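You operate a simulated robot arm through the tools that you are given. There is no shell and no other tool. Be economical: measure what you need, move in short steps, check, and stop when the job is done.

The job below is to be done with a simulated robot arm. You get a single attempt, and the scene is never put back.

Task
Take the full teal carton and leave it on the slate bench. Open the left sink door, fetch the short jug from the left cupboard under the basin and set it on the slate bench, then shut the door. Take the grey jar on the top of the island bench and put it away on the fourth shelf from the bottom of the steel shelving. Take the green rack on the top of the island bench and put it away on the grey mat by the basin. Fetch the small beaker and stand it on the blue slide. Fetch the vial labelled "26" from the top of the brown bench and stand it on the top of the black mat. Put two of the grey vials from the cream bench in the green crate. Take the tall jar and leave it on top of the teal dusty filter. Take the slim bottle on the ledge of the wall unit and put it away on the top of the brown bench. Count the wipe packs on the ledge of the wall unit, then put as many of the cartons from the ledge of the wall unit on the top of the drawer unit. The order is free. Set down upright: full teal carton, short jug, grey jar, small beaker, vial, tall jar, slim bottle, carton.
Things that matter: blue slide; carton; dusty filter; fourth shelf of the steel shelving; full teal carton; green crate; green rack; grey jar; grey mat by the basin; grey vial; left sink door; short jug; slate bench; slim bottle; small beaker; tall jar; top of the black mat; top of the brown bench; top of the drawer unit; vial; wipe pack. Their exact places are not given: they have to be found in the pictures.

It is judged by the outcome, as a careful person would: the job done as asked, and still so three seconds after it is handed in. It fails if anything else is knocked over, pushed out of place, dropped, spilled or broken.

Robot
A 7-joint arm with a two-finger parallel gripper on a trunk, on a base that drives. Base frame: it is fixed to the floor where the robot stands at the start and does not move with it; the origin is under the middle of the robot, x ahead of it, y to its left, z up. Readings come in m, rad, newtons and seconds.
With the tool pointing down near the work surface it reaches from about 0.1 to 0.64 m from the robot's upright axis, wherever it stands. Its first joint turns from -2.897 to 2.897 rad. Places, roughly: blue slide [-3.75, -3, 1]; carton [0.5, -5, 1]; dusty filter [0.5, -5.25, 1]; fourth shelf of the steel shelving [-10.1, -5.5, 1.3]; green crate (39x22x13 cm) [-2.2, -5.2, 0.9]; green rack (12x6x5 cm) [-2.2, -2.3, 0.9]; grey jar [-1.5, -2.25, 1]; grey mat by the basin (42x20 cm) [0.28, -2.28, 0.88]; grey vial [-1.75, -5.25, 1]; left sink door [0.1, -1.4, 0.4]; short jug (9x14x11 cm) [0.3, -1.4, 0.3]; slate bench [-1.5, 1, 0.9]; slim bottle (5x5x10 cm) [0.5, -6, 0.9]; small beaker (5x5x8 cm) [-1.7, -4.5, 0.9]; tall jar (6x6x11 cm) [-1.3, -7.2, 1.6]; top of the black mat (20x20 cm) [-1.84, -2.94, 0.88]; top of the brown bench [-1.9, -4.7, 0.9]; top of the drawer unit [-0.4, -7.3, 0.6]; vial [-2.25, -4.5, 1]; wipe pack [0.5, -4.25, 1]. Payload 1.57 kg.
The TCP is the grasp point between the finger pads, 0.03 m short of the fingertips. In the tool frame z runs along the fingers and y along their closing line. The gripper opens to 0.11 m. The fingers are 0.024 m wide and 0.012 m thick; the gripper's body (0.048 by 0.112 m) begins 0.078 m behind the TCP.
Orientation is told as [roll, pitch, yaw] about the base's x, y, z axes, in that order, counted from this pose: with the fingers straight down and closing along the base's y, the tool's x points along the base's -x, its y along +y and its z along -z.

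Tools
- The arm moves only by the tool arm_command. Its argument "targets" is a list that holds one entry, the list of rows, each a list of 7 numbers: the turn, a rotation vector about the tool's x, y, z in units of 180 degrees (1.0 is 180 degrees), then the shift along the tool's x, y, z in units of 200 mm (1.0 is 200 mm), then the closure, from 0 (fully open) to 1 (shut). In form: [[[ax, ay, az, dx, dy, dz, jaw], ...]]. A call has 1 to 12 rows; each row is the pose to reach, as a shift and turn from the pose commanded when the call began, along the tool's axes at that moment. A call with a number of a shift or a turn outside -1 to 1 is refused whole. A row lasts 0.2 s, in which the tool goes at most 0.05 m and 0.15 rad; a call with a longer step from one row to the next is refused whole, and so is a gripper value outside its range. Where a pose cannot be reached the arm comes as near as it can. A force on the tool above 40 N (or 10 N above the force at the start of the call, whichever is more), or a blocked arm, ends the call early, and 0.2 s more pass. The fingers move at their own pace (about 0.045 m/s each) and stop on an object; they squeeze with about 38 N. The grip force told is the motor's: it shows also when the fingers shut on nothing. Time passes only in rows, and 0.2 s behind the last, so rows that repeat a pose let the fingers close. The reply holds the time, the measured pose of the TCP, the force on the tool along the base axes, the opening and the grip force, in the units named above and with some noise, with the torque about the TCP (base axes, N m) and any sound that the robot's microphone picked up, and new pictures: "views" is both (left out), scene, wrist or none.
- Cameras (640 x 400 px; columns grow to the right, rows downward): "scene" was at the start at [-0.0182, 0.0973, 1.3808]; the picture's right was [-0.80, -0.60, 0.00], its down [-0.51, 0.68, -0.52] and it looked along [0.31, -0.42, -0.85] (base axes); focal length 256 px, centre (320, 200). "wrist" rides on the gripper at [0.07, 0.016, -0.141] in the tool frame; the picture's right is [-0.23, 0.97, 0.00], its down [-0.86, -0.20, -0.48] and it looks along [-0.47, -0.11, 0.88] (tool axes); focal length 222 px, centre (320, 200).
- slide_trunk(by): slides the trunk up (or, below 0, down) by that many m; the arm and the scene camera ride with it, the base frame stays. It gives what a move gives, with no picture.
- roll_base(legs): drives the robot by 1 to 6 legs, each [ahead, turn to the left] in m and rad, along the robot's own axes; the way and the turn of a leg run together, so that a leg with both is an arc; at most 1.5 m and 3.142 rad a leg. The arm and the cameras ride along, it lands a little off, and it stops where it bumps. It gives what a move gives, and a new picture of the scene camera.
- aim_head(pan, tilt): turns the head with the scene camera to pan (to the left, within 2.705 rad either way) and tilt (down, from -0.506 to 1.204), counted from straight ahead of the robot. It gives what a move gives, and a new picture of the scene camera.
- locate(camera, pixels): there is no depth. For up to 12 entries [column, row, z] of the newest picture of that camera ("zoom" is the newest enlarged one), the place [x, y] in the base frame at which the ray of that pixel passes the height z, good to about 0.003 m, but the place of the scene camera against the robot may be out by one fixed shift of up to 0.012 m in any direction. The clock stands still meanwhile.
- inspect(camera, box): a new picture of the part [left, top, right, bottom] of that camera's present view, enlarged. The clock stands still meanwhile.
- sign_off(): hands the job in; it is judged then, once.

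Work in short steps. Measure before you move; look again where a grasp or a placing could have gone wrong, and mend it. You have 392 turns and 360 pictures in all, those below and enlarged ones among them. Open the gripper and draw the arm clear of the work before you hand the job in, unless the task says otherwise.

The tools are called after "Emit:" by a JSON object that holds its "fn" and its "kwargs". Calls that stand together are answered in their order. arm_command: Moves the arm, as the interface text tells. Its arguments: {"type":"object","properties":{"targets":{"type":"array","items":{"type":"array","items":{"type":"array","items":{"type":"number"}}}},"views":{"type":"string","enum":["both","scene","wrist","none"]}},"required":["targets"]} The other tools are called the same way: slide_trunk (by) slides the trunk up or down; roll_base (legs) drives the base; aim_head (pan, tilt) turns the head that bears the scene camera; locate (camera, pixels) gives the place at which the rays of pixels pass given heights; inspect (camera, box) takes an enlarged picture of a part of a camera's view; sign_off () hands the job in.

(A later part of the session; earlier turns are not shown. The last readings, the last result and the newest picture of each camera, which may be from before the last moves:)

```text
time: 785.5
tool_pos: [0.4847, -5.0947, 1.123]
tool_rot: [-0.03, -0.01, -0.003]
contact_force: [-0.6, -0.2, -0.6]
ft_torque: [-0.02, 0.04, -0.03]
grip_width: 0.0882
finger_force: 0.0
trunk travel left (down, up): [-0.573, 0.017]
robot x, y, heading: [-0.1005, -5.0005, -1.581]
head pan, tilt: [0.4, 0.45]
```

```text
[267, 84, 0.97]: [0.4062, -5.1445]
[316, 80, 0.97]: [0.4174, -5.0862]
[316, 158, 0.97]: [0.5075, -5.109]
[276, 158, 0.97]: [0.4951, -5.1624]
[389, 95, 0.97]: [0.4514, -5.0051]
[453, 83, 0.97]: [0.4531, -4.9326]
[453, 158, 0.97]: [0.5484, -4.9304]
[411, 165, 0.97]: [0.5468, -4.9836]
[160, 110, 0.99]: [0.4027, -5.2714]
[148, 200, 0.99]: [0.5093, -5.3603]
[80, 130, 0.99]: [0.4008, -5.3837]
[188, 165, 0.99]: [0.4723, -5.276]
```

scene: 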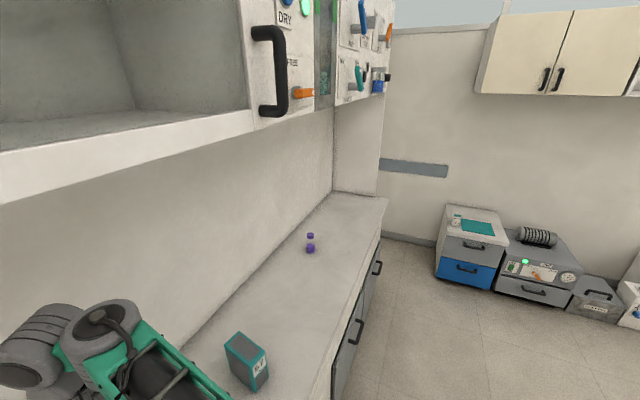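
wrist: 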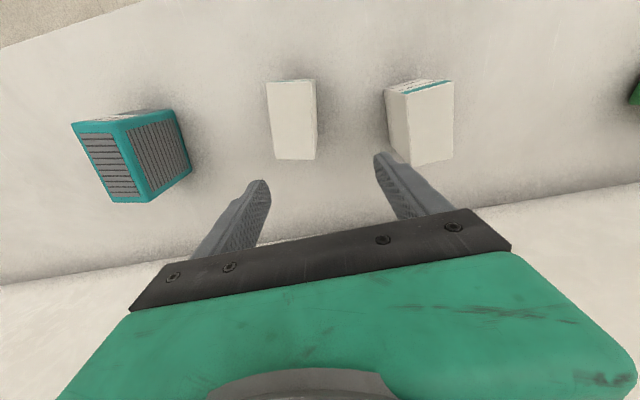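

Carton 2 centre (0.457,-5.125), turned about -14°. I align position and yaw, lower, close and lift.

Emit:
{"fn": "arm_command", "kwargs": {"targets": [[[0, 0, 0.038, 0.075, -0.07, 0, 0.2], [0, 0, 0.077, 0.15, -0.145, 0, 0.2], [0, 0, 0.077, 0.15, -0.145, 0, 0.2]]], "views": "none"}}

Emit:
{"fn": "slide_trunk", "kwargs": {"by": -0.18}}

Emit:
{"fn": "arm_command", "kwargs": {"targets": [[[0, 0, 0, 0, 0, 0, 0.6], [0, 0, 0, 0, 0, 0, 1], [0, 0, 0, 0, 0, 0, 1], [0, 0, 0, 0, 0, 0, 1]]], "views": "wrist"}}

Emit:
{"fn": "slide_trunk", "kwargs": {"by": 0.19}}

```text
time: 786.3
tool_pos: [0.4537, -5.124, 1.1229]
tool_rot: [-0.026, -0.015, -0.244]
contact_force: [0.1, 0.5, 0.4]
ft_torque: [-0.01, 0.01, 0.04]
grip_width: 0.0881
finger_force: 0.1
trunk travel left (down, up): [-0.573, 0.017]
robot x, y, heading: [-0.0984, -4.999, -1.58]
head pan, tilt: [0.4, 0.45]
```

```text
time: 788.3
tool_pos: [0.4548, -5.1234, 0.944]
tool_rot: [-0.027, -0.016, -0.245]
contact_force: [0.2, 0.5, 0.3]
ft_torque: [0.04, 0.01, 0.02]
grip_width: 0.0879
finger_force: 0.0
trunk travel left (down, up): [-0.393, 0.197]
robot x, y, heading: [-0.1017, -5.0019, -1.578]
head pan, tilt: [0.4, 0.45]
```

```text
time: 789.3
tool_pos: [0.4539, -5.1237, 0.9448]
tool_rot: [-0.027, -0.018, -0.243]
contact_force: [-0.7, -0.2, 2.6]
ft_torque: [0.15, 0.04, 0.02]
grip_width: 0.0519
finger_force: 29.2
trunk travel left (down, up): [-0.393, 0.197]
robot x, y, heading: [-0.1025, -4.9998, -1.581]
head pan, tilt: [0.4, 0.45]
```

wrist: 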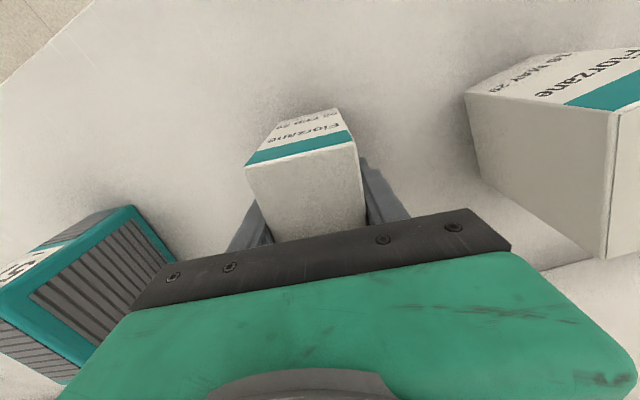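

```text
time: 791.4
tool_pos: [0.454, -5.1226, 1.1331]
tool_rot: [-0.026, -0.016, -0.242]
contact_force: [0.2, 0.0, -0.9]
ft_torque: [-0.02, 0.0, 0.0]
grip_width: 0.0517
finger_force: 38.4
trunk travel left (down, up): [-0.583, 0.007]
robot x, y, heading: [-0.1053, -4.9983, -1.581]
head pan, tilt: [0.4, 0.45]
```

Second carton held. I square the hand again and drive to the drawer unit, to set it on the west strip beside the pad.

Emit:
{"fn": "arm_command", "kwargs": {"targets": [[[0, 0, -0.04, -0.08, 0.07, 0, 1], [0, 0, -0.077, -0.15, 0.14, 0, 1], [0, 0, -0.077, -0.15, 0.14, 0, 1]]], "views": "none"}}

Emit:
{"fn": "roll_base", "kwargs": {"legs": [[0, -0.314], [1.5, 0], [0.116, 0], [0, -1.246], [-0.155, 0]]}}

Emit:
{"fn": "slide_trunk", "kwargs": {"by": -0.25}}

Emit:
{"fn": "arm_command", "kwargs": {"targets": [[[0, 0, 0, 0, 0, 0, 1]]], "views": "wrist"}}

```text
time: 792.2
tool_pos: [0.4906, -5.1044, 1.1332]
tool_rot: [-0.028, -0.012, 0.002]
contact_force: [0.4, -0.2, -1.3]
ft_torque: [-0.01, -0.01, 0.02]
grip_width: 0.0515
finger_force: 38.2
trunk travel left (down, up): [-0.583, 0.007]
robot x, y, heading: [-0.103, -4.9989, -1.574]
head pan, tilt: [0.4, 0.45]
```

```text
time: 805.6
tool_pos: [-0.5575, -7.1415, 1.1326]
tool_rot: [-0.03, -0.01, -1.553]
contact_force: [0.6, 0.5, -1.7]
ft_torque: [0.0, -0.01, -0.02]
grip_width: 0.0515
finger_force: 38.2
trunk travel left (down, up): [-0.583, 0.007]
robot x, y, heading: [-0.4687, -6.5483, -3.132]
head pan, tilt: [0.4, 0.45]
```

scene: 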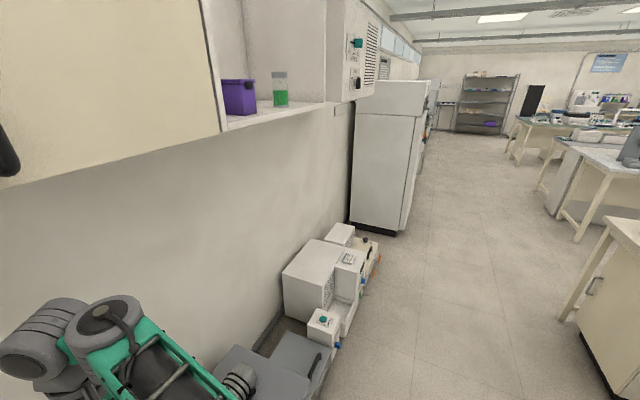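

```text
time: 808.2
tool_pos: [-0.5591, -7.1417, 0.883]
tool_rot: [-0.028, -0.01, -1.552]
contact_force: [0.0, -0.5, -1.6]
ft_torque: [-0.02, -0.01, 0.01]
grip_width: 0.0518
finger_force: 38.0
trunk travel left (down, up): [-0.333, 0.257]
robot x, y, heading: [-0.4669, -6.5468, -3.131]
head pan, tilt: [0.4, 0.45]
```

```text
time: 808.6
tool_pos: [-0.5587, -7.1426, 0.883]
tool_rot: [-0.028, -0.011, -1.554]
contact_force: [0.2, -0.1, -1.0]
ft_torque: [-0.01, 0.01, -0.02]
grip_width: 0.0519
finger_force: 38.3
trunk travel left (down, up): [-0.333, 0.257]
robot x, y, heading: [-0.4659, -6.5474, -3.129]
head pan, tilt: [0.4, 0.45]
```

wrist: 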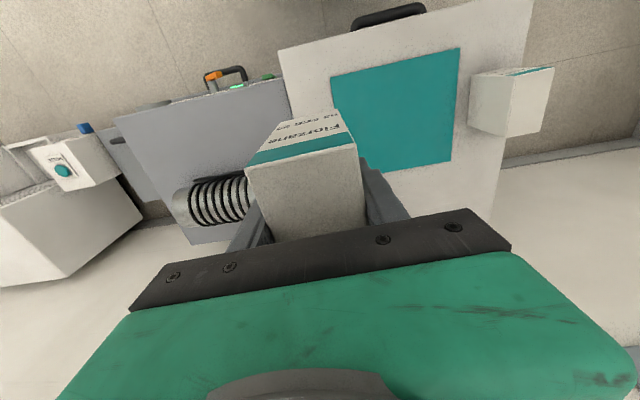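

The coil beside the unit is near. I check its distance from the planned finger positions.

Emit:
{"fn": "locate", "kwargs": {"camera": "wrist", "pixels": [[250, 205, 0.6], [250, 205, 0.55], [278, 55, 0.55], [292, 115, 0.55], [332, 78, 0.55], [345, 110, 0.55], [505, 210, 0.55], [450, 162, 0.55]]}}

```text
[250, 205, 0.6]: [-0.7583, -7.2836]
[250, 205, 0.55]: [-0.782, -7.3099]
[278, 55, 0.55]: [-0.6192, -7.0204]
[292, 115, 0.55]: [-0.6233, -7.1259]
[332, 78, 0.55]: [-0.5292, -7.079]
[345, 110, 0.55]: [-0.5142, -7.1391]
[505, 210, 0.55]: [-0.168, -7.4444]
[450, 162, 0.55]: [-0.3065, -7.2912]
```

The coil is at x≈-0.76, clear. The strip between x -0.62 and -0.52 fits the carton. I lower to contact and release.

Emit:
{"fn": "arm_command", "kwargs": {"targets": [[[0, 0, 0, 0, -0.05, 0, 1], [0, 0, 0, 0, -0.05, 0, 1]]], "views": "none"}}

Emit:
{"fn": "slide_trunk", "kwargs": {"by": -0.255}}

Emit:
{"fn": "arm_command", "kwargs": {"targets": [[[0, 0, 0, 0, 0, 0.015, 1], [0, 0, 0, 0, 0, 0.03, 1], [0, 0, 0, 0, 0, 0.045, 1], [0, 0, 0, 0, 0, 0.06, 1], [0, 0, 0, 0, 0, 0.07, 1]]], "views": "none"}}

```text
time: 809.2
tool_pos: [-0.569, -7.1418, 0.8827]
tool_rot: [-0.028, -0.009, -1.553]
contact_force: [-0.5, -1.0, -2.7]
ft_torque: [-0.01, 0.02, 0.05]
grip_width: 0.0518
finger_force: 37.9
trunk travel left (down, up): [-0.333, 0.257]
robot x, y, heading: [-0.4638, -6.5477, -3.128]
head pan, tilt: [0.4, 0.45]
```

```text
time: 811.8
tool_pos: [-0.5676, -7.1414, 0.6277]
tool_rot: [-0.027, -0.012, -1.553]
contact_force: [-0.1, -0.1, -1.7]
ft_torque: [-0.01, -0.04, 0.02]
grip_width: 0.0519
finger_force: 38.7
trunk travel left (down, up): [-0.078, 0.512]
robot x, y, heading: [-0.4651, -6.5507, -3.129]
head pan, tilt: [0.4, 0.45]
```

```text
time: 813.0
tool_pos: [-0.5679, -7.1423, 0.6147]
tool_rot: [-0.028, -0.011, -1.555]
contact_force: [0.9, 0.7, -2.4]
ft_torque: [-0.02, 0.0, 0.02]
grip_width: 0.0514
finger_force: 38.5
trunk travel left (down, up): [-0.078, 0.512]
robot x, y, heading: [-0.4662, -6.5469, -3.135]
head pan, tilt: [0.4, 0.45]
```

Emit:
{"fn": "arm_command", "kwargs": {"targets": [[[0, 0, 0, 0, 0, 0.015, 1], [0, 0, 0, 0, 0, 0.03, 1], [0, 0, 0, 0, 0, 0.04, 1]]], "views": "none"}}

Emit:
{"fn": "arm_command", "kwargs": {"targets": [[[0, 0, 0, 0, 0, 0, 0.4], [0, 0, 0, 0, 0, 0, 0.3], [0, 0, 0, 0, 0, 0, 0.25]]], "views": "none"}}

Emit:
{"fn": "slide_trunk", "kwargs": {"by": 0.35}}

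Emit:
{"fn": "arm_command", "kwargs": {"targets": [[[0, 0, 0, 0, 0, 0, 0.25]]], "views": "wrist"}}

```text
time: 813.8
tool_pos: [-0.5683, -7.143, 0.6117]
tool_rot: [-0.03, -0.022, -1.553]
contact_force: [1.1, 1.0, 32.3]
ft_torque: [0.07, -0.91, 0.37]
grip_width: 0.0518
finger_force: 38.1
trunk travel left (down, up): [-0.078, 0.512]
robot x, y, heading: [-0.4643, -6.5468, -3.129]
head pan, tilt: [0.4, 0.45]
```

```text
time: 814.6
tool_pos: [-0.5683, -7.1419, 0.6059]
tool_rot: [-0.029, -0.009, -1.553]
contact_force: [0.4, 0.4, -0.2]
ft_torque: [0.03, 0.0, 0.06]
grip_width: 0.0826
finger_force: 0.2
trunk travel left (down, up): [-0.078, 0.512]
robot x, y, heading: [-0.4657, -6.5491, -3.129]
head pan, tilt: [0.4, 0.45]
```

```text
time: 818.1
tool_pos: [-0.5685, -7.1419, 0.9579]
tool_rot: [-0.028, -0.008, -1.553]
contact_force: [-0.7, 0.5, 0.3]
ft_torque: [-0.01, 0.03, 0.03]
grip_width: 0.0823
finger_force: 0.0
trunk travel left (down, up): [-0.428, 0.162]
robot x, y, heading: [-0.4647, -6.5474, -3.136]
head pan, tilt: [0.4, 0.45]
```

```text
time: 818.5
tool_pos: [-0.5704, -7.1417, 0.9564]
tool_rot: [-0.029, -0.01, -1.553]
contact_force: [-0.8, 0.4, -0.4]
ft_torque: [0.03, -0.01, -0.01]
grip_width: 0.0822
finger_force: 0.0
trunk travel left (down, up): [-0.428, 0.162]
robot x, y, heading: [-0.4637, -6.5481, -3.133]
head pan, tilt: [0.4, 0.45]
```

wrist: 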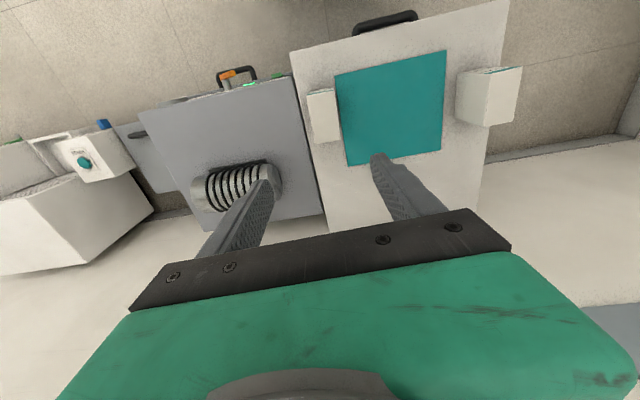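

Both cartons stand on the drawer unit. Next the slim bottle: I drive back so the hand comes over it.

Emit:
{"fn": "slide_trunk", "kwargs": {"by": 0.155}}

Emit:
{"fn": "roll_base", "kwargs": {"legs": [[0.155, 0], [0, 0.87], [-0.88, 0], [0, 0.69]]}}

Emit:
{"fn": "arm_command", "kwargs": {"targets": [[[0, 0, 0, 0, 0, 0, 0.2]]], "views": "wrist"}}

```text
time: 820.2
tool_pos: [-0.5691, -7.1424, 1.1115]
tool_rot: [-0.028, -0.007, -1.555]
contact_force: [-0.2, 0.4, -0.4]
ft_torque: [0.01, -0.01, 0.02]
grip_width: 0.0825
finger_force: 0.0
trunk travel left (down, up): [-0.583, 0.007]
robot x, y, heading: [-0.4634, -6.5464, -3.132]
head pan, tilt: [0.4, 0.45]
```

```text
time: 828.0
tool_pos: [0.3156, -6.3519, 1.1121]
tool_rot: [-0.028, -0.01, -0.692]
contact_force: [-0.6, -1.2, 0.4]
ft_torque: [0.01, 0.0, -0.01]
grip_width: 0.0825
finger_force: 0.1
trunk travel left (down, up): [-0.583, 0.007]
robot x, y, heading: [-0.0682, -5.8871, -2.275]
head pan, tilt: [0.4, 0.45]
stopped in leg 3: the robot was blocked; the commanded pose is now the measured one
```

scene: 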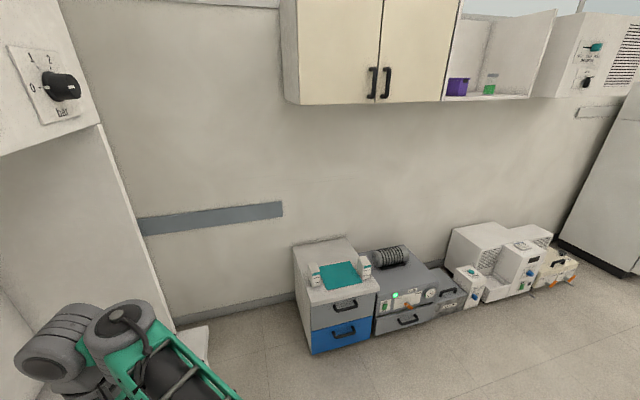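

```text
time: 828.4
tool_pos: [0.3155, -6.3534, 1.1123]
tool_rot: [-0.03, -0.008, -0.692]
contact_force: [0.1, 0.9, -0.2]
ft_torque: [0.02, 0.0, -0.03]
grip_width: 0.0878
finger_force: 0.0
trunk travel left (down, up): [-0.583, 0.007]
robot x, y, heading: [-0.0701, -5.8854, -2.272]
head pan, tilt: [0.4, 0.45]
```

wrist: 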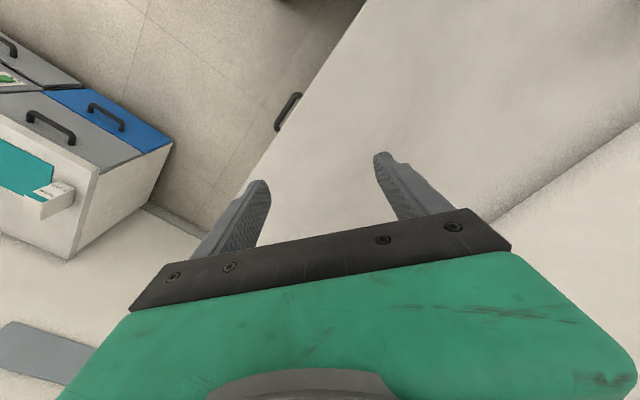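

A rear corner touched the cabinet; I ease forward 5 cm, turn parallel and reverse slightly.

Emit:
{"fn": "roll_base", "kwargs": {"legs": [[0.05, 0], [0, 0.695], [-0.05, 0]]}}

Emit:
{"fn": "arm_command", "kwargs": {"targets": [[[0, 0, 0, 0, 0, 0, 0.2]]], "views": "wrist"}}

```text
time: 831.7
tool_pos: [0.4934, -5.9848, 1.1118]
tool_rot: [-0.029, -0.01, 0.006]
contact_force: [0.7, 0.7, 0.3]
ft_torque: [-0.01, 0.02, 0.03]
grip_width: 0.0879
finger_force: 0.1
trunk travel left (down, up): [-0.583, 0.007]
robot x, y, heading: [-0.1034, -5.8791, -1.572]
head pan, tilt: [0.4, 0.45]
```

scene: 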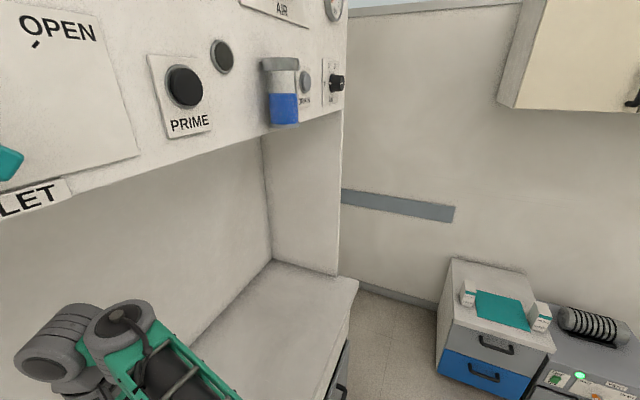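

```text
time: 832.1
tool_pos: [0.4927, -5.9852, 1.1104]
tool_rot: [-0.027, -0.011, 0.007]
contact_force: [-0.5, -0.1, -0.1]
ft_torque: [0.01, -0.01, 0.01]
grip_width: 0.0881
finger_force: 0.0
trunk travel left (down, up): [-0.583, 0.007]
robot x, y, heading: [-0.0991, -5.8738, -1.576]
head pan, tilt: [0.4, 0.45]
```

wrist: 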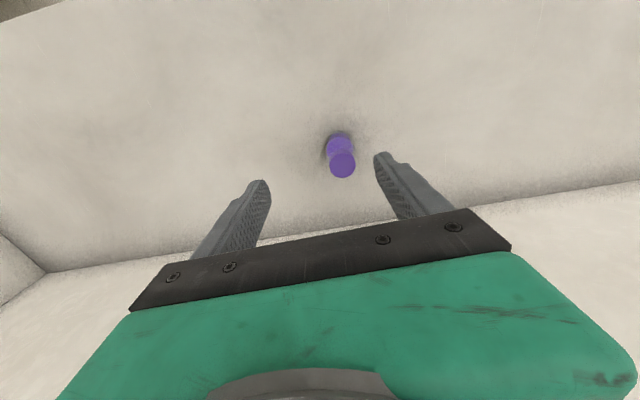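

Emit:
{"fn": "locate", "kwargs": {"camera": "wrist", "pixels": [[342, 165, 0.97], [339, 146, 0.9], [338, 140, 0.88]]}}

```text
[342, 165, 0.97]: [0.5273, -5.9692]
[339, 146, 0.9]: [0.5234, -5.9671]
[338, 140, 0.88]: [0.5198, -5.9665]
```

Bottle centre (0.525,-5.968). I align, lower to z≈0.93, close and lift.

Emit:
{"fn": "arm_command", "kwargs": {"targets": [[[0, 0, 0, -0.08, 0.04, 0, 0.2], [0, 0, 0, -0.16, 0.085, 0, 0.2], [0, 0, 0, -0.16, 0.085, 0, 0.2]]], "views": "none"}}

Emit:
{"fn": "slide_trunk", "kwargs": {"by": -0.18}}

Emit:
{"fn": "arm_command", "kwargs": {"targets": [[[0, 0, 0, 0, 0, 0, 0.6], [0, 0, 0, 0, 0, 0, 1], [0, 0, 0, 0, 0, 0, 1], [0, 0, 0, 0, 0, 0, 1]]], "views": "wrist"}}

Emit:
{"fn": "slide_trunk", "kwargs": {"by": 0.185}}

```text
time: 832.9
tool_pos: [0.5253, -5.9682, 1.1122]
tool_rot: [-0.027, -0.012, 0.005]
contact_force: [0.5, 0.1, 0.1]
ft_torque: [-0.01, 0.02, -0.04]
grip_width: 0.0879
finger_force: 0.1
trunk travel left (down, up): [-0.583, 0.007]
robot x, y, heading: [-0.0999, -5.8771, -1.57]
head pan, tilt: [0.4, 0.45]
```

```text
time: 834.9
tool_pos: [0.525, -5.9677, 0.9315]
tool_rot: [-0.03, -0.012, 0.005]
contact_force: [-0.1, 0.9, 0.4]
ft_torque: [0.02, -0.01, -0.03]
grip_width: 0.0884
finger_force: 0.1
trunk travel left (down, up): [-0.403, 0.187]
robot x, y, heading: [-0.1017, -5.873, -1.574]
head pan, tilt: [0.4, 0.45]
```

```text
time: 835.9
tool_pos: [0.5253, -5.9677, 0.9325]
tool_rot: [-0.027, -0.012, 0.003]
contact_force: [0.3, 0.1, 0.7]
ft_torque: [0.01, -0.03, -0.01]
grip_width: 0.0416
finger_force: 23.3
trunk travel left (down, up): [-0.403, 0.187]
robot x, y, heading: [-0.0999, -5.8786, -1.57]
head pan, tilt: [0.4, 0.45]
```

wrist: 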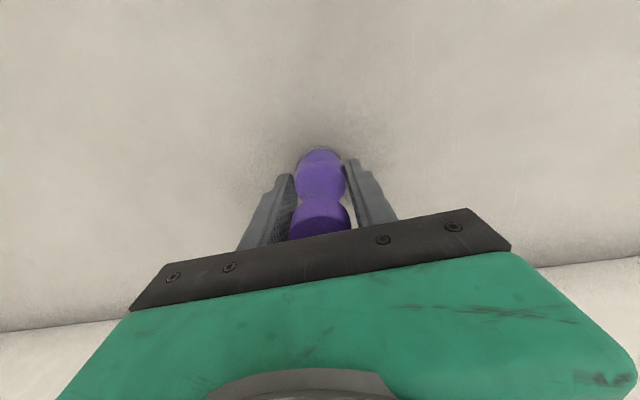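

```text
time: 838.0
tool_pos: [0.5254, -5.9686, 1.1151]
tool_rot: [-0.028, -0.01, 0.004]
contact_force: [0.7, -0.1, -1.2]
ft_torque: [-0.01, 0.01, -0.02]
grip_width: 0.0411
finger_force: 38.3
trunk travel left (down, up): [-0.588, 0.002]
robot x, y, heading: [-0.1003, -5.8686, -1.57]
head pan, tilt: [0.4, 0.45]
```

Bottle gripped (0.041). I carry it round to the brown bench's north side, to the free spot where the beaker stood.

Emit:
{"fn": "roll_base", "kwargs": {"legs": [[0, -0.3], [0.25, 0], [0, 1.72], [0, 1.72], [1.5, 0], [0, 0.523]]}}

Emit:
{"fn": "roll_base", "kwargs": {"legs": [[0.854, 0], [0, 1.05], [0.94, 0]]}}

Emit:
{"fn": "arm_command", "kwargs": {"targets": [[[0, 0, 0, 0, 0, 0, 1]]], "views": "wrist"}}

```text
time: 857.5
tool_pos: [-0.7587, -4.8521, 1.1171]
tool_rot: [-0.029, -0.01, -2.611]
contact_force: [-0.5, -0.3, -0.5]
ft_torque: [0.02, -0.02, 0.03]
grip_width: 0.0411
finger_force: 38.6
trunk travel left (down, up): [-0.588, 0.002]
robot x, y, heading: [-0.1692, -4.618, 2.096]
head pan, tilt: [0.4, 0.45]
```

scene: 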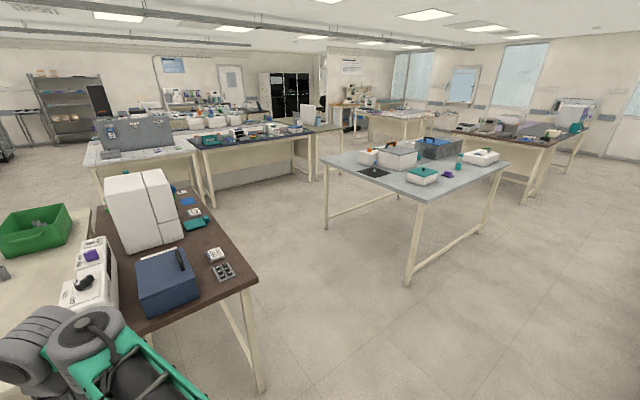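

```text
time: 869.2
tool_pos: [-1.6236, -4.5039, 1.1152]
tool_rot: [-0.028, -0.009, -1.555]
contact_force: [-0.1, 0.6, -0.2]
ft_torque: [0.02, -0.01, 0.0]
grip_width: 0.041
finger_force: 38.0
trunk travel left (down, up): [-0.588, 0.002]
robot x, y, heading: [-1.5379, -3.8743, -3.132]
head pan, tilt: [0.4, 0.45]
```

scene: 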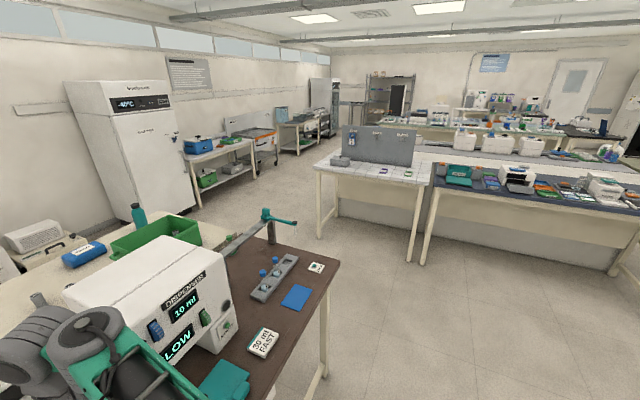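

```text
time: 869.6
tool_pos: [-1.6245, -4.503, 1.1152]
tool_rot: [-0.029, -0.009, -1.554]
contact_force: [-0.4, -0.3, -1.1]
ft_torque: [-0.01, -0.02, 0.03]
grip_width: 0.0407
finger_force: 38.3
trunk travel left (down, up): [-0.588, 0.002]
robot x, y, heading: [-1.5369, -3.8784, -3.136]
head pan, tilt: [0.4, 0.45]
```

wrist: 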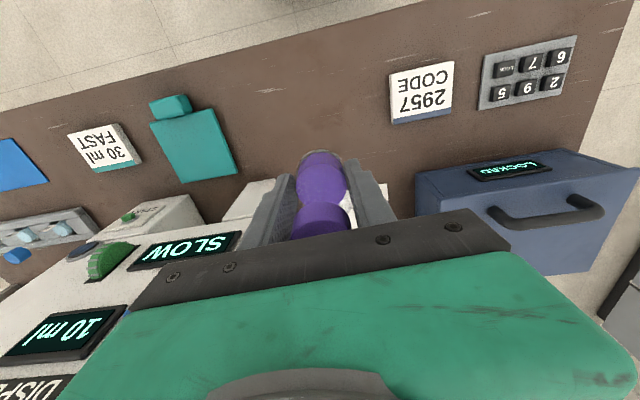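

The spot below is free. I move 3 cm toward me for margin, lower to contact and release.

Emit:
{"fn": "arm_command", "kwargs": {"targets": [[[0, 0, 0, 0.08, 0, 0, 1], [0, 0, 0, 0.16, 0, 0, 1], [0, 0, 0, 0.16, 0, 0, 1]]], "views": "none"}}

Emit:
{"fn": "slide_trunk", "kwargs": {"by": -0.172}}

Emit:
{"fn": "slide_trunk", "kwargs": {"by": -0.007}}

Emit:
{"fn": "slide_trunk", "kwargs": {"by": -0.006}}

```text
time: 870.5
tool_pos: [-1.6243, -4.4711, 1.1146]
tool_rot: [-0.028, -0.009, -1.553]
contact_force: [-0.1, 0.4, 0.1]
ft_torque: [0.02, -0.02, 0.0]
grip_width: 0.0409
finger_force: 38.5
trunk travel left (down, up): [-0.588, 0.002]
robot x, y, heading: [-1.5375, -3.8774, -3.134]
head pan, tilt: [0.4, 0.45]
```

```text
time: 872.4
tool_pos: [-1.6252, -4.471, 0.944]
tool_rot: [-0.027, -0.011, -1.554]
contact_force: [0.7, 0.6, -0.4]
ft_torque: [0.01, 0.0, 0.0]
grip_width: 0.0408
finger_force: 38.2
trunk travel left (down, up): [-0.416, 0.174]
robot x, y, heading: [-1.534, -3.8733, -3.134]
head pan, tilt: [0.4, 0.45]
```

```text
time: 872.9
tool_pos: [-1.6246, -4.4717, 0.9363]
tool_rot: [-0.027, -0.01, -1.553]
contact_force: [-0.3, 0.4, -0.5]
ft_torque: [-0.04, 0.01, -0.04]
grip_width: 0.0407
finger_force: 37.7
trunk travel left (down, up): [-0.409, 0.181]
robot x, y, heading: [-1.5367, -3.8755, -3.133]
head pan, tilt: [0.4, 0.45]
```

```text
time: 873.5
tool_pos: [-1.6252, -4.4713, 0.932]
tool_rot: [-0.031, -0.01, -1.554]
contact_force: [-0.3, -1.1, 2.4]
ft_torque: [-0.06, -0.05, -0.01]
grip_width: 0.0409
finger_force: 38.4
trunk travel left (down, up): [-0.403, 0.187]
robot x, y, heading: [-1.5372, -3.8748, -3.133]
head pan, tilt: [0.4, 0.45]
```

Emit:
{"fn": "slide_trunk", "kwargs": {"by": -0.004}}

Emit:
{"fn": "arm_command", "kwargs": {"targets": [[[0, 0, 0, 0, 0, 0, 0.6], [0, 0, 0, 0, 0, 0, 0.4], [0, 0, 0, 0, 0, 0, 0.3], [0, 0, 0, 0, 0, 0, 0.3]]], "views": "none"}}

Emit:
{"fn": "slide_trunk", "kwargs": {"by": 0.18}}

Emit:
{"fn": "arm_command", "kwargs": {"targets": [[[0, 0, 0, 0, 0, 0, 0.3]]], "views": "wrist"}}

```text
time: 874.0
tool_pos: [-1.625, -4.4705, 0.9312]
tool_rot: [-0.03, -0.016, -1.556]
contact_force: [-1.9, -0.4, 24.0]
ft_torque: [0.01, -0.38, 0.01]
grip_width: 0.0411
finger_force: 37.5
trunk travel left (down, up): [-0.399, 0.191]
robot x, y, heading: [-1.5395, -3.879, -3.13]
head pan, tilt: [0.4, 0.45]
```

```text
time: 875.0
tool_pos: [-1.6255, -4.471, 0.9264]
tool_rot: [-0.027, -0.009, -1.553]
contact_force: [-0.4, 0.3, 0.5]
ft_torque: [0.03, 0.0, 0.0]
grip_width: 0.0768
finger_force: 0.1
trunk travel left (down, up): [-0.399, 0.191]
robot x, y, heading: [-1.5351, -3.8774, -3.136]
head pan, tilt: [0.4, 0.45]
```

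```text
time: 877.0
tool_pos: [-1.6243, -4.4721, 1.1064]
tool_rot: [-0.028, -0.009, -1.557]
contact_force: [0.3, -0.1, 0.9]
ft_torque: [-0.01, -0.01, -0.02]
grip_width: 0.077
finger_force: 0.0
trunk travel left (down, up): [-0.579, 0.011]
robot x, y, heading: [-1.5344, -3.8784, -3.131]
head pan, tilt: [0.4, 0.45]
```

```text
time: 877.4
tool_pos: [-1.6241, -4.4713, 1.1065]
tool_rot: [-0.028, -0.011, -1.554]
contact_force: [0.0, 0.7, 0.0]
ft_torque: [-0.01, 0.03, 0.02]
grip_width: 0.0771
finger_force: 0.0
trunk travel left (down, up): [-0.579, 0.011]
robot x, y, heading: [-1.5402, -3.8754, -3.137]
head pan, tilt: [0.4, 0.45]
```

wrist: 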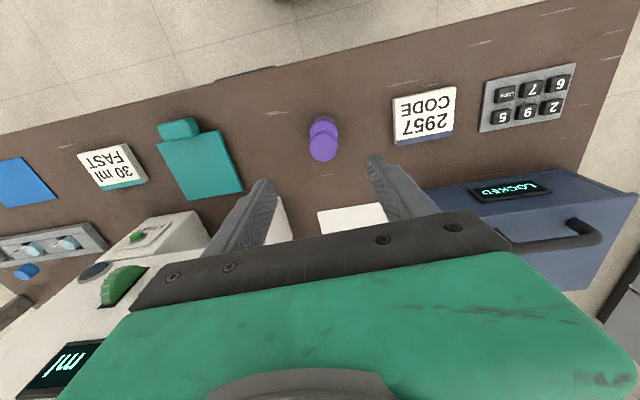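

The slim bottle stands on the brown bench. Last item: the tall jar in the open wall cupboard. I drive round to the south aisle and look up at it.

Emit:
{"fn": "roll_base", "kwargs": {"legs": [[-0.8, 0], [0, 1.57], [1.5, 0], [1.05, 0], [0, -1.57], [0.3, 0]]}}

Emit:
{"fn": "aim_head", "kwargs": {"pan": 1.2, "tilt": 0.1}}

```text
time: 903.0
tool_pos: [-1.1432, -7.0082, 1.1068]
tool_rot: [-0.029, -0.011, -1.575]
contact_force: [0.7, 0.4, 0.1]
ft_torque: [-0.04, -0.01, -0.01]
grip_width: 0.0771
finger_force: 0.1
trunk travel left (down, up): [-0.579, 0.011]
robot x, y, heading: [-1.0389, -6.4144, 3.131]
head pan, tilt: [0.4, 0.45]
```

scene: 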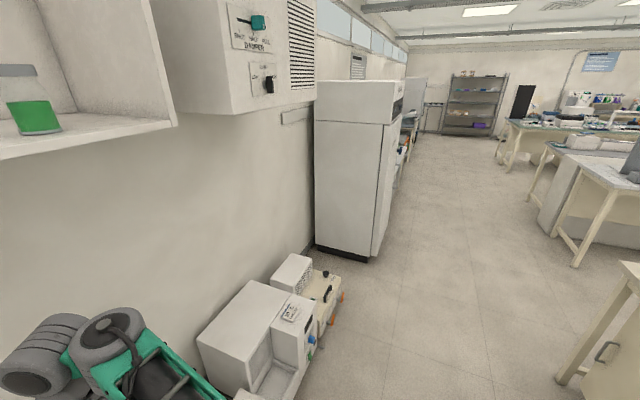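

```text
time: 904.2
tool_pos: [-1.1427, -7.0084, 1.106]
tool_rot: [-0.028, -0.011, -1.575]
contact_force: [0.5, 0.5, 0.0]
ft_torque: [0.0, 0.0, -0.01]
grip_width: 0.0771
finger_force: 0.1
trunk travel left (down, up): [-0.579, 0.011]
robot x, y, heading: [-1.0395, -6.4171, 3.13]
head pan, tilt: [1.201, 0.099]
```

scene: 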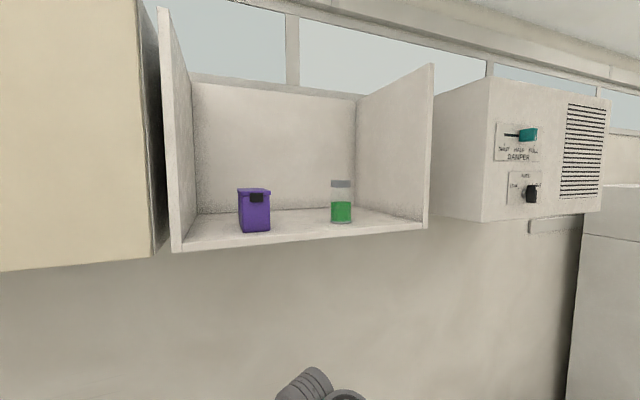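

The jar (grey lid, green content) stands at (341,200). I triangulate its base and lid.

Emit:
{"fn": "locate", "kwargs": {"camera": "scene", "pixels": [[341, 223, 1.5], [341, 223, 1.52], [341, 223, 1.48], [341, 180, 1.62], [341, 180, 1.6], [172, 250, 1.5], [425, 228, 1.5], [172, 250, 1.48], [425, 228, 1.48], [330, 222, 1.5], [352, 222, 1.5]]}}

Emit:
{"fn": "slide_trunk", "kwargs": {"by": -0.15}}

Emit:
{"fn": "aim_head", "kwargs": {"pan": 1.2, "tilt": 0.0}}

```text
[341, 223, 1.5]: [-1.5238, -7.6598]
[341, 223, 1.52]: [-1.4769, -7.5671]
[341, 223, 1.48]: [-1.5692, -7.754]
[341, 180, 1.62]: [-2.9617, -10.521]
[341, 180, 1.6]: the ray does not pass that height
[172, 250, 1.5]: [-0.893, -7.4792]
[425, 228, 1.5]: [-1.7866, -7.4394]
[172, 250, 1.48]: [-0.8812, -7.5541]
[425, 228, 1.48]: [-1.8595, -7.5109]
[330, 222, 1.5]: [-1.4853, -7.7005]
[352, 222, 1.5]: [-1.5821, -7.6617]
```

```text
time: 905.9
tool_pos: [-1.1428, -7.0083, 0.9568]
tool_rot: [-0.028, -0.009, -1.576]
contact_force: [-0.6, -0.1, 0.8]
ft_torque: [0.0, 0.01, 0.03]
grip_width: 0.0771
finger_force: 0.1
trunk travel left (down, up): [-0.429, 0.161]
robot x, y, heading: [-1.0398, -6.4188, 3.127]
head pan, tilt: [1.201, 0.099]
```

```text
time: 906.6
tool_pos: [-1.1411, -7.0075, 0.9571]
tool_rot: [-0.028, -0.01, -1.575]
contact_force: [0.6, 0.5, -0.1]
ft_torque: [-0.02, -0.01, -0.01]
grip_width: 0.0768
finger_force: 0.1
trunk travel left (down, up): [-0.429, 0.161]
robot x, y, heading: [-1.0393, -6.4133, 3.126]
head pan, tilt: [1.201, 0.0]
```

scene: 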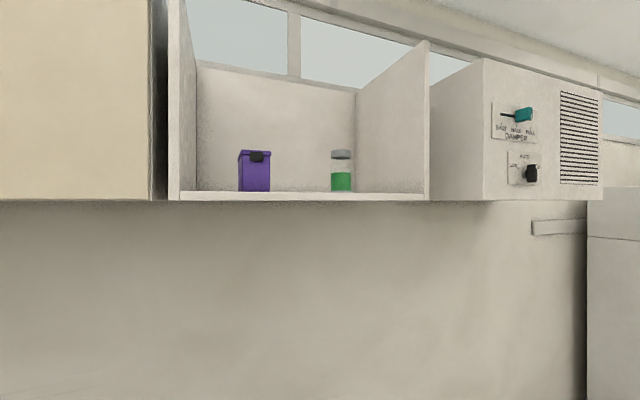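

The jar's base is at about z 1.615, centre ≈(-1.26,-7.15); the shelf front edge y≈-7.07, open above. I need a horizontal hand at z≈1.65. I raise the trunk and pitch the hand horizontal here, clear of the cupboards.

Emit:
{"fn": "slide_trunk", "kwargs": {"by": 0.158}}

Emit:
{"fn": "arm_command", "kwargs": {"targets": [[[0, -0.045, 0, 0.05, 0, -0.03, 0.2], [0, -0.09, 0, 0.1, 0, -0.06, 0.2], [0, -0.135, 0, 0.15, 0, -0.09, 0.2], [0, -0.18, 0, 0.2, 0, -0.12, 0.2], [0, -0.225, 0, 0.2, 0, -0.15, 0.2], [0, -0.27, 0, 0.2, 0, -0.2, 0.2], [0, -0.315, 0, 0.2, 0, -0.25, 0.2], [0, -0.36, 0, 0.2, 0, -0.3, 0.2], [0, -0.405, 0, 0.2, 0, -0.35, 0.2], [0, -0.45, 0, 0.2, 0, -0.4, 0.2], [0, -0.493, 0, 0.2, 0, -0.45, 0.2]]], "views": "none"}}

```text
time: 908.4
tool_pos: [-1.1419, -7.0087, 1.1148]
tool_rot: [-0.029, -0.009, -1.575]
contact_force: [0.5, 0.4, 0.2]
ft_torque: [-0.02, -0.01, 0.01]
grip_width: 0.0769
finger_force: 0.0
trunk travel left (down, up): [-0.587, 0.003]
robot x, y, heading: [-1.0423, -6.4165, 3.131]
head pan, tilt: [1.201, 0.0]
```

```text
time: 910.6
tool_pos: [-1.209, -7.1839, 1.3292]
tool_rot: [0.283, -1.073, -1.612]
contact_force: [-0.4, 0.8, -1.0]
ft_torque: [-0.03, -0.03, -0.02]
grip_width: 0.0881
finger_force: 0.0
out of reach, approached as far as the arm can: row 1, 2, 3, 4, 5, 6, 7, 8, 9, 10, 11
trunk travel left (down, up): [-0.587, 0.003]
robot x, y, heading: [-1.0432, -6.4151, 3.127]
head pan, tilt: [1.201, 0.0]
stopped in row 11: the force on the tool passed its limit at 52 N (the readings are from after the stop); the commanded pose is now the measured one
```

The arm swung outward and touched something. I draw it straight back toward me and look.

Emit:
{"fn": "arm_command", "kwargs": {"targets": [[[0, 0, 0, 0.1, 0, -0.17, 0.2], [0, 0, 0, 0.2, 0, -0.35, 0.2], [0, 0, 0, 0.3, 0, -0.52, 0.2], [0, 0, 0, 0.4, 0, -0.7, 0.2], [0, 0, 0, 0.478, 0, -0.878, 0.2]]], "views": "wrist"}}

Emit:
{"fn": "aim_head", "kwargs": {"pan": 1.2, "tilt": 0.5}}

```text
time: 911.8
tool_pos: [-1.299, -7.0605, 1.3811]
tool_rot: [0.301, -1.033, -1.601]
contact_force: [-0.5, 0.8, -0.3]
ft_torque: [-0.03, -0.04, 0.02]
grip_width: 0.0882
finger_force: 0.0
out of reach, approached as far as the arm can: row 1, 2, 3, 4, 5
trunk travel left (down, up): [-0.587, 0.003]
robot x, y, heading: [-1.0384, -6.4193, 3.126]
head pan, tilt: [1.201, 0.0]
```

wrist: 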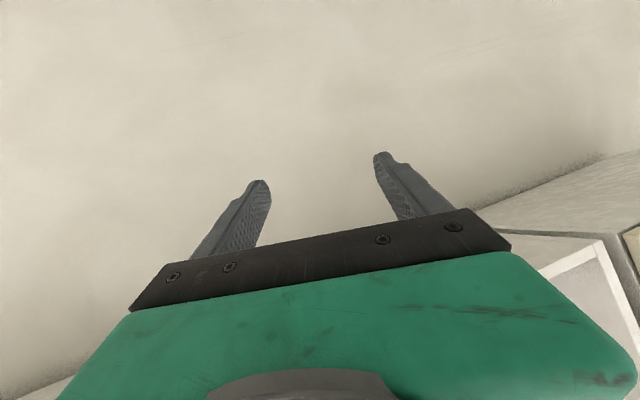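

```text
time: 912.8
tool_pos: [-1.2972, -7.0654, 1.3776]
tool_rot: [0.299, -1.032, -1.599]
contact_force: [-0.4, -0.1, -0.4]
ft_torque: [0.02, 0.02, 0.03]
grip_width: 0.0879
finger_force: 0.0
trunk travel left (down, up): [-0.587, 0.003]
robot x, y, heading: [-1.0402, -6.4147, 3.129]
head pan, tilt: [1.201, 0.499]
```

scene: 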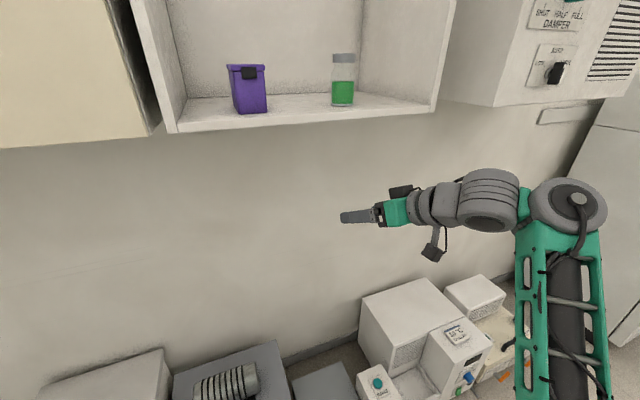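

The jar is visible at (343,80) above; the arm took a sideways elbow posture. I straighten the roll and pull back a little.

Emit:
{"fn": "arm_command", "kwargs": {"targets": [[[0.03, 0, 0, 0.05, 0, -0.12, 0.2], [0.06, 0, 0, 0.1, 0, -0.24, 0.2], [0.095, 0, 0, 0.15, 0, -0.36, 0.2], [0.095, 0, 0, 0.2, 0, -0.5, 0.2]]], "views": "none"}}

Emit:
{"fn": "arm_command", "kwargs": {"targets": [[[0, -0.03, 0, -0.15, 0, -0.1, 0.2], [0, -0.06, 0, -0.3, 0, -0.2, 0.2], [0, -0.09, 0, -0.45, 0, -0.3, 0.2], [0, -0.12, 0, -0.6, 0, -0.4, 0.2], [0, -0.15, 0, -0.75, 0, -0.5, 0.2]]], "views": "none"}}

```text
time: 913.8
tool_pos: [-1.359, -7.0071, 1.4556]
tool_rot: [0.017, -1.028, -1.622]
contact_force: [0.3, 0.6, 0.3]
ft_torque: [-0.01, 0.01, -0.02]
grip_width: 0.088
finger_force: 0.0
out of reach, approached as far as the arm can: row 1, 2, 3, 4
trunk travel left (down, up): [-0.587, 0.003]
robot x, y, heading: [-1.0419, -6.4178, 3.129]
head pan, tilt: [1.201, 0.499]
```

```text
time: 915.0
tool_pos: [-1.3622, -6.9992, 1.6493]
tool_rot: [-0.105, -1.533, -1.519]
contact_force: [0.1, 0.5, 0.6]
ft_torque: [-0.02, 0.03, 0.01]
grip_width: 0.0883
finger_force: 0.0
out of reach, approached as far as the arm can: row 1, 2, 3, 4, 5
trunk travel left (down, up): [-0.587, 0.003]
robot x, y, heading: [-1.0426, -6.4157, 3.127]
head pan, tilt: [1.201, 0.499]
```

Excellent: the hand is horizontal at z 1.649, pointing south. I reverse the base 0.1 m to line up with the jar and look.

Emit:
{"fn": "roll_base", "kwargs": {"legs": [[-0.1, 0]]}}

Emit:
{"fn": "arm_command", "kwargs": {"targets": [[[0, 0, 0, 0, 0, 0, 0.2]]], "views": "wrist"}}

```text
time: 916.1
tool_pos: [-1.2608, -7.0016, 1.6509]
tool_rot: [-0.134, -1.53, -1.487]
contact_force: [0.2, 0.1, -0.1]
ft_torque: [0.01, 0.01, -0.05]
grip_width: 0.088
finger_force: 0.1
trunk travel left (down, up): [-0.587, 0.003]
robot x, y, heading: [-0.9422, -6.4133, 3.128]
head pan, tilt: [1.201, 0.499]
```

scene: 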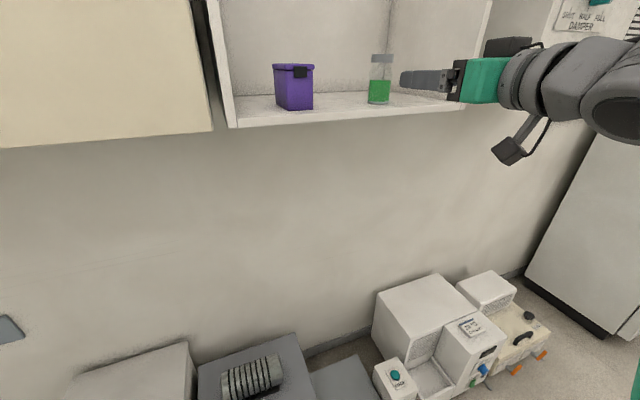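

```text
time: 916.5
tool_pos: [-1.2623, -6.9999, 1.6503]
tool_rot: [-0.121, -1.531, -1.503]
contact_force: [0.7, 0.6, -0.1]
ft_torque: [-0.03, 0.02, -0.02]
grip_width: 0.0879
finger_force: 0.1
trunk travel left (down, up): [-0.587, 0.003]
robot x, y, heading: [-0.9399, -6.4179, 3.129]
head pan, tilt: [1.201, 0.499]
```

wrist: 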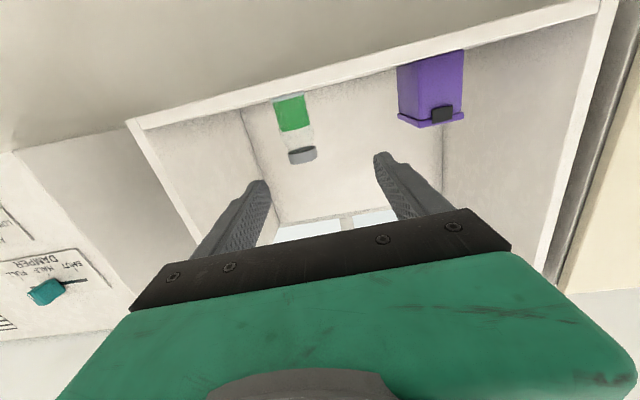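

Emit:
{"fn": "locate", "kwargs": {"camera": "wrist", "pixels": [[303, 155, 1.71], [303, 155, 1.7], [303, 163, 1.72], [298, 130, 1.66], [298, 130, 1.67], [291, 95, 1.6], [291, 95, 1.61], [250, 105, 1.6]]}}

Emit:
{"fn": "locate", "kwargs": {"camera": "scene", "pixels": [[380, 103, 1.615], [380, 103, 1.6], [380, 103, 1.63], [381, 55, 1.72], [380, 90, 1.645]]}}

```text
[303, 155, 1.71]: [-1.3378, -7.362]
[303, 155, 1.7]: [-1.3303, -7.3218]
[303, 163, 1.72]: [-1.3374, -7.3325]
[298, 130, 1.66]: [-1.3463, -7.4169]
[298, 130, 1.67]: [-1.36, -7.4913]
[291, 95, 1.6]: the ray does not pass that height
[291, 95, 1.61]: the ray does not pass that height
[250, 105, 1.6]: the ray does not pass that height
```

```text
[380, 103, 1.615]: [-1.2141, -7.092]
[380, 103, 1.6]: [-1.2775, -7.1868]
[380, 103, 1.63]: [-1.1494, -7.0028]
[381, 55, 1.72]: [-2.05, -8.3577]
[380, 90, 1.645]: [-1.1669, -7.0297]
```

Jar at about (-1.30,-7.195), base z≈1.58; it is beyond reach from here. I retract the hand, move the base 10 cm nearer the wall, and reposition the arm more to my left.

Emit:
{"fn": "arm_command", "kwargs": {"targets": [[[0, 0, 0, 0, 0.05, -0.2, 0.2], [0, 0, 0, 0, 0.2, -0.35, 0.2], [0, 0, 0, 0, 0.35, -0.5, 0.2], [0, 0, 0, 0, 0.5, -0.65, 0.2], [0, 0, 0, 0, 0.7, -0.7, 0.2], [0, 0, 0, 0, 0.9, -0.75, 0.2]]], "views": "none"}}

```text
time: 917.9
tool_pos: [-1.0815, -6.8381, 1.7374]
tool_rot: [-0.13, -1.488, -1.477]
contact_force: [2.8, 2.1, 1.3]
ft_torque: [0.05, 0.03, -0.25]
grip_width: 0.0881
finger_force: 0.1
out of reach, approached as far as the arm can: row 1, 2, 3, 4, 5, 6
trunk travel left (down, up): [-0.587, 0.003]
robot x, y, heading: [-0.9381, -6.4149, 3.122]
head pan, tilt: [1.201, 0.499]
```

Good. Now the base S-move toward the wall, ending with the hand in line with the jar.

Emit:
{"fn": "roll_base", "kwargs": {"legs": [[0, 0.45], [0.24, 0], [0, -0.45]]}}

Emit:
{"fn": "arm_command", "kwargs": {"targets": [[[0, 0, 0, 0.1, 0, 0.05, 0.2], [0, 0, 0, 0.2, 0, 0.1, 0.2], [0, 0, 0, 0.3, 0, 0.15, 0.2], [0, 0, 0, 0.42, 0, 0.2, 0.2]]], "views": "wrist"}}

```text
time: 922.3
tool_pos: [-1.3075, -6.9496, 1.7329]
tool_rot: [-0.036, -1.48, -1.567]
contact_force: [0.5, 0.2, -0.3]
ft_torque: [0.03, -0.02, 0.01]
grip_width: 0.0879
finger_force: 0.0
trunk travel left (down, up): [-0.587, 0.003]
robot x, y, heading: [-1.1616, -6.5203, 3.128]
head pan, tilt: [1.201, 0.499]
```

scene: 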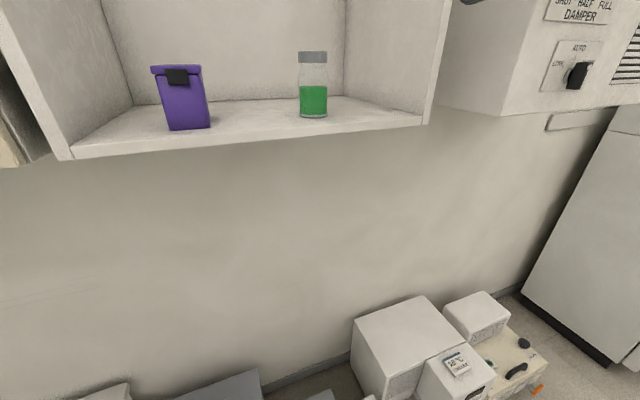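

```text
time: 923.3
tool_pos: [-1.3244, -6.9695, 1.7148]
tool_rot: [-0.015, -1.444, -1.582]
contact_force: [-0.3, 0.3, 0.1]
ft_torque: [-0.06, -0.02, 0.01]
grip_width: 0.0881
finger_force: 0.1
out of reach, approached as far as the arm can: row 1, 2, 3, 4
trunk travel left (down, up): [-0.587, 0.003]
robot x, y, heading: [-1.1598, -6.5201, 3.135]
head pan, tilt: [1.201, 0.499]
```

wrist: 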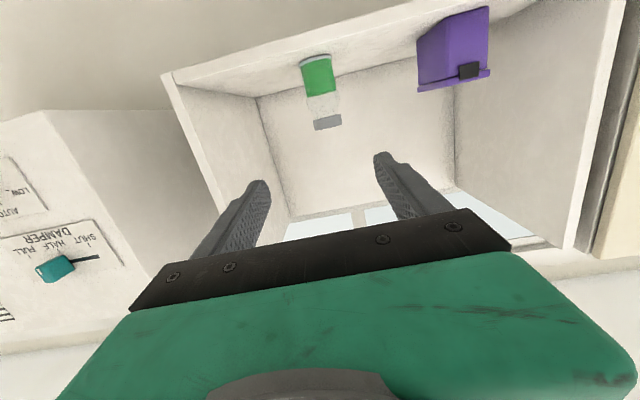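

The jar is centred. I lower the trunk 6.5 cm and re-measure.

Emit:
{"fn": "slide_trunk", "kwargs": {"by": -0.065}}

Emit:
{"fn": "arm_command", "kwargs": {"targets": [[[0, 0, 0, 0, 0, 0, 0.2]]], "views": "wrist"}}

Emit:
{"fn": "locate", "kwargs": {"camera": "wrist", "pixels": [[320, 135, 1.65], [320, 135, 1.66], [320, 155, 1.68], [320, 100, 1.6]]}}

```text
time: 924.4
tool_pos: [-1.3235, -6.9677, 1.65]
tool_rot: [-0.022, -1.449, -1.574]
contact_force: [0.0, 0.1, -0.2]
ft_torque: [0.0, 0.01, 0.02]
grip_width: 0.0879
finger_force: 0.1
trunk travel left (down, up): [-0.522, 0.068]
robot x, y, heading: [-1.1624, -6.5183, 3.132]
head pan, tilt: [1.201, 0.499]
```

```text
time: 924.8
tool_pos: [-1.3226, -6.9688, 1.6507]
tool_rot: [-0.019, -1.446, -1.573]
contact_force: [-0.5, -0.3, -0.1]
ft_torque: [0.02, -0.03, -0.01]
grip_width: 0.0883
finger_force: 0.3
trunk travel left (down, up): [-0.522, 0.068]
robot x, y, heading: [-1.1584, -6.5208, 3.127]
head pan, tilt: [1.201, 0.499]
```

wrist: 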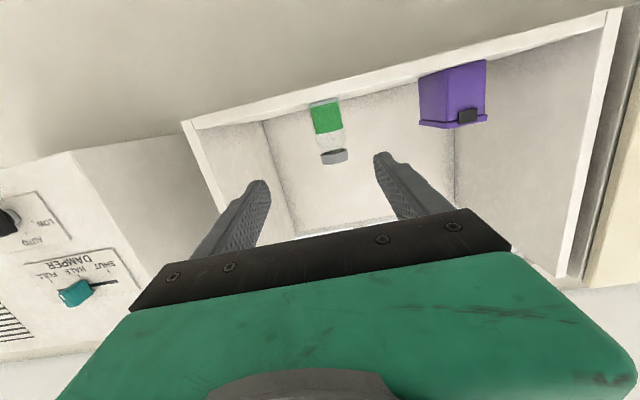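

```text
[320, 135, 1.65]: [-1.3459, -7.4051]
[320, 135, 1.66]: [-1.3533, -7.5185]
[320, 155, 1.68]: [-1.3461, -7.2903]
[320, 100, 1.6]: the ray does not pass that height
```

Jar in line (x≈-1.315, y≈-7.2). I advance 0.2 m toward it.

Emit:
{"fn": "arm_command", "kwargs": {"targets": [[[0, 0, 0, -0.01, 0.03, 0.15, 0.2], [0, 0, 0, -0.02, 0.05, 0.3, 0.2], [0, 0, 0, -0.03, 0.05, 0.45, 0.2], [0, 0, 0, -0.04, 0.05, 0.6, 0.2], [0, 0, 0, -0.05, 0.05, 0.75, 0.2]]], "views": "wrist"}}

```text
time: 926.0
tool_pos: [-1.3171, -7.1195, 1.6415]
tool_rot: [-0.025, -1.449, -1.569]
contact_force: [-0.7, -0.5, 0.0]
ft_torque: [-0.01, 0.02, -0.02]
grip_width: 0.088
finger_force: 0.1
trunk travel left (down, up): [-0.522, 0.068]
robot x, y, heading: [-1.1558, -6.5188, 3.133]
head pan, tilt: [1.201, 0.499]
```

wrist: 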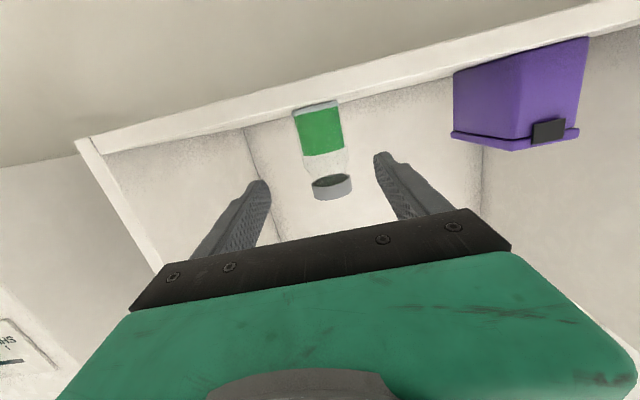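

Still centred. I advance 8 cm more and close.

Emit:
{"fn": "arm_command", "kwargs": {"targets": [[[0, 0, 0, -0.01, 0, 0.14, 0.2], [0, 0, 0, -0.02, 0, 0.28, 0.2], [0, 0, 0, -0.03, 0, 0.4, 0.2], [0, 0, 0, -0.03, 0, 0.4, 0.2]]], "views": "wrist"}}

```text
time: 927.0
tool_pos: [-1.3216, -7.1729, 1.6195]
tool_rot: [-0.021, -1.452, -1.572]
contact_force: [-0.5, 1.1, 0.3]
ft_torque: [0.01, -0.02, 0.0]
grip_width: 0.0881
finger_force: 0.0
out of reach, approached as far as the arm can: row 2, 3, 4
trunk travel left (down, up): [-0.522, 0.068]
robot x, y, heading: [-1.1573, -6.5196, 3.133]
head pan, tilt: [1.201, 0.499]
```

wrist: 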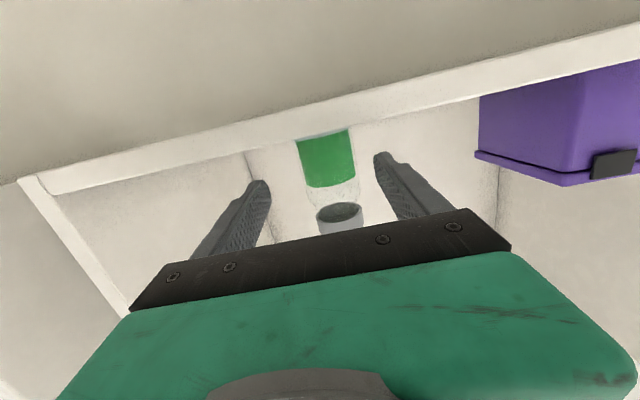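

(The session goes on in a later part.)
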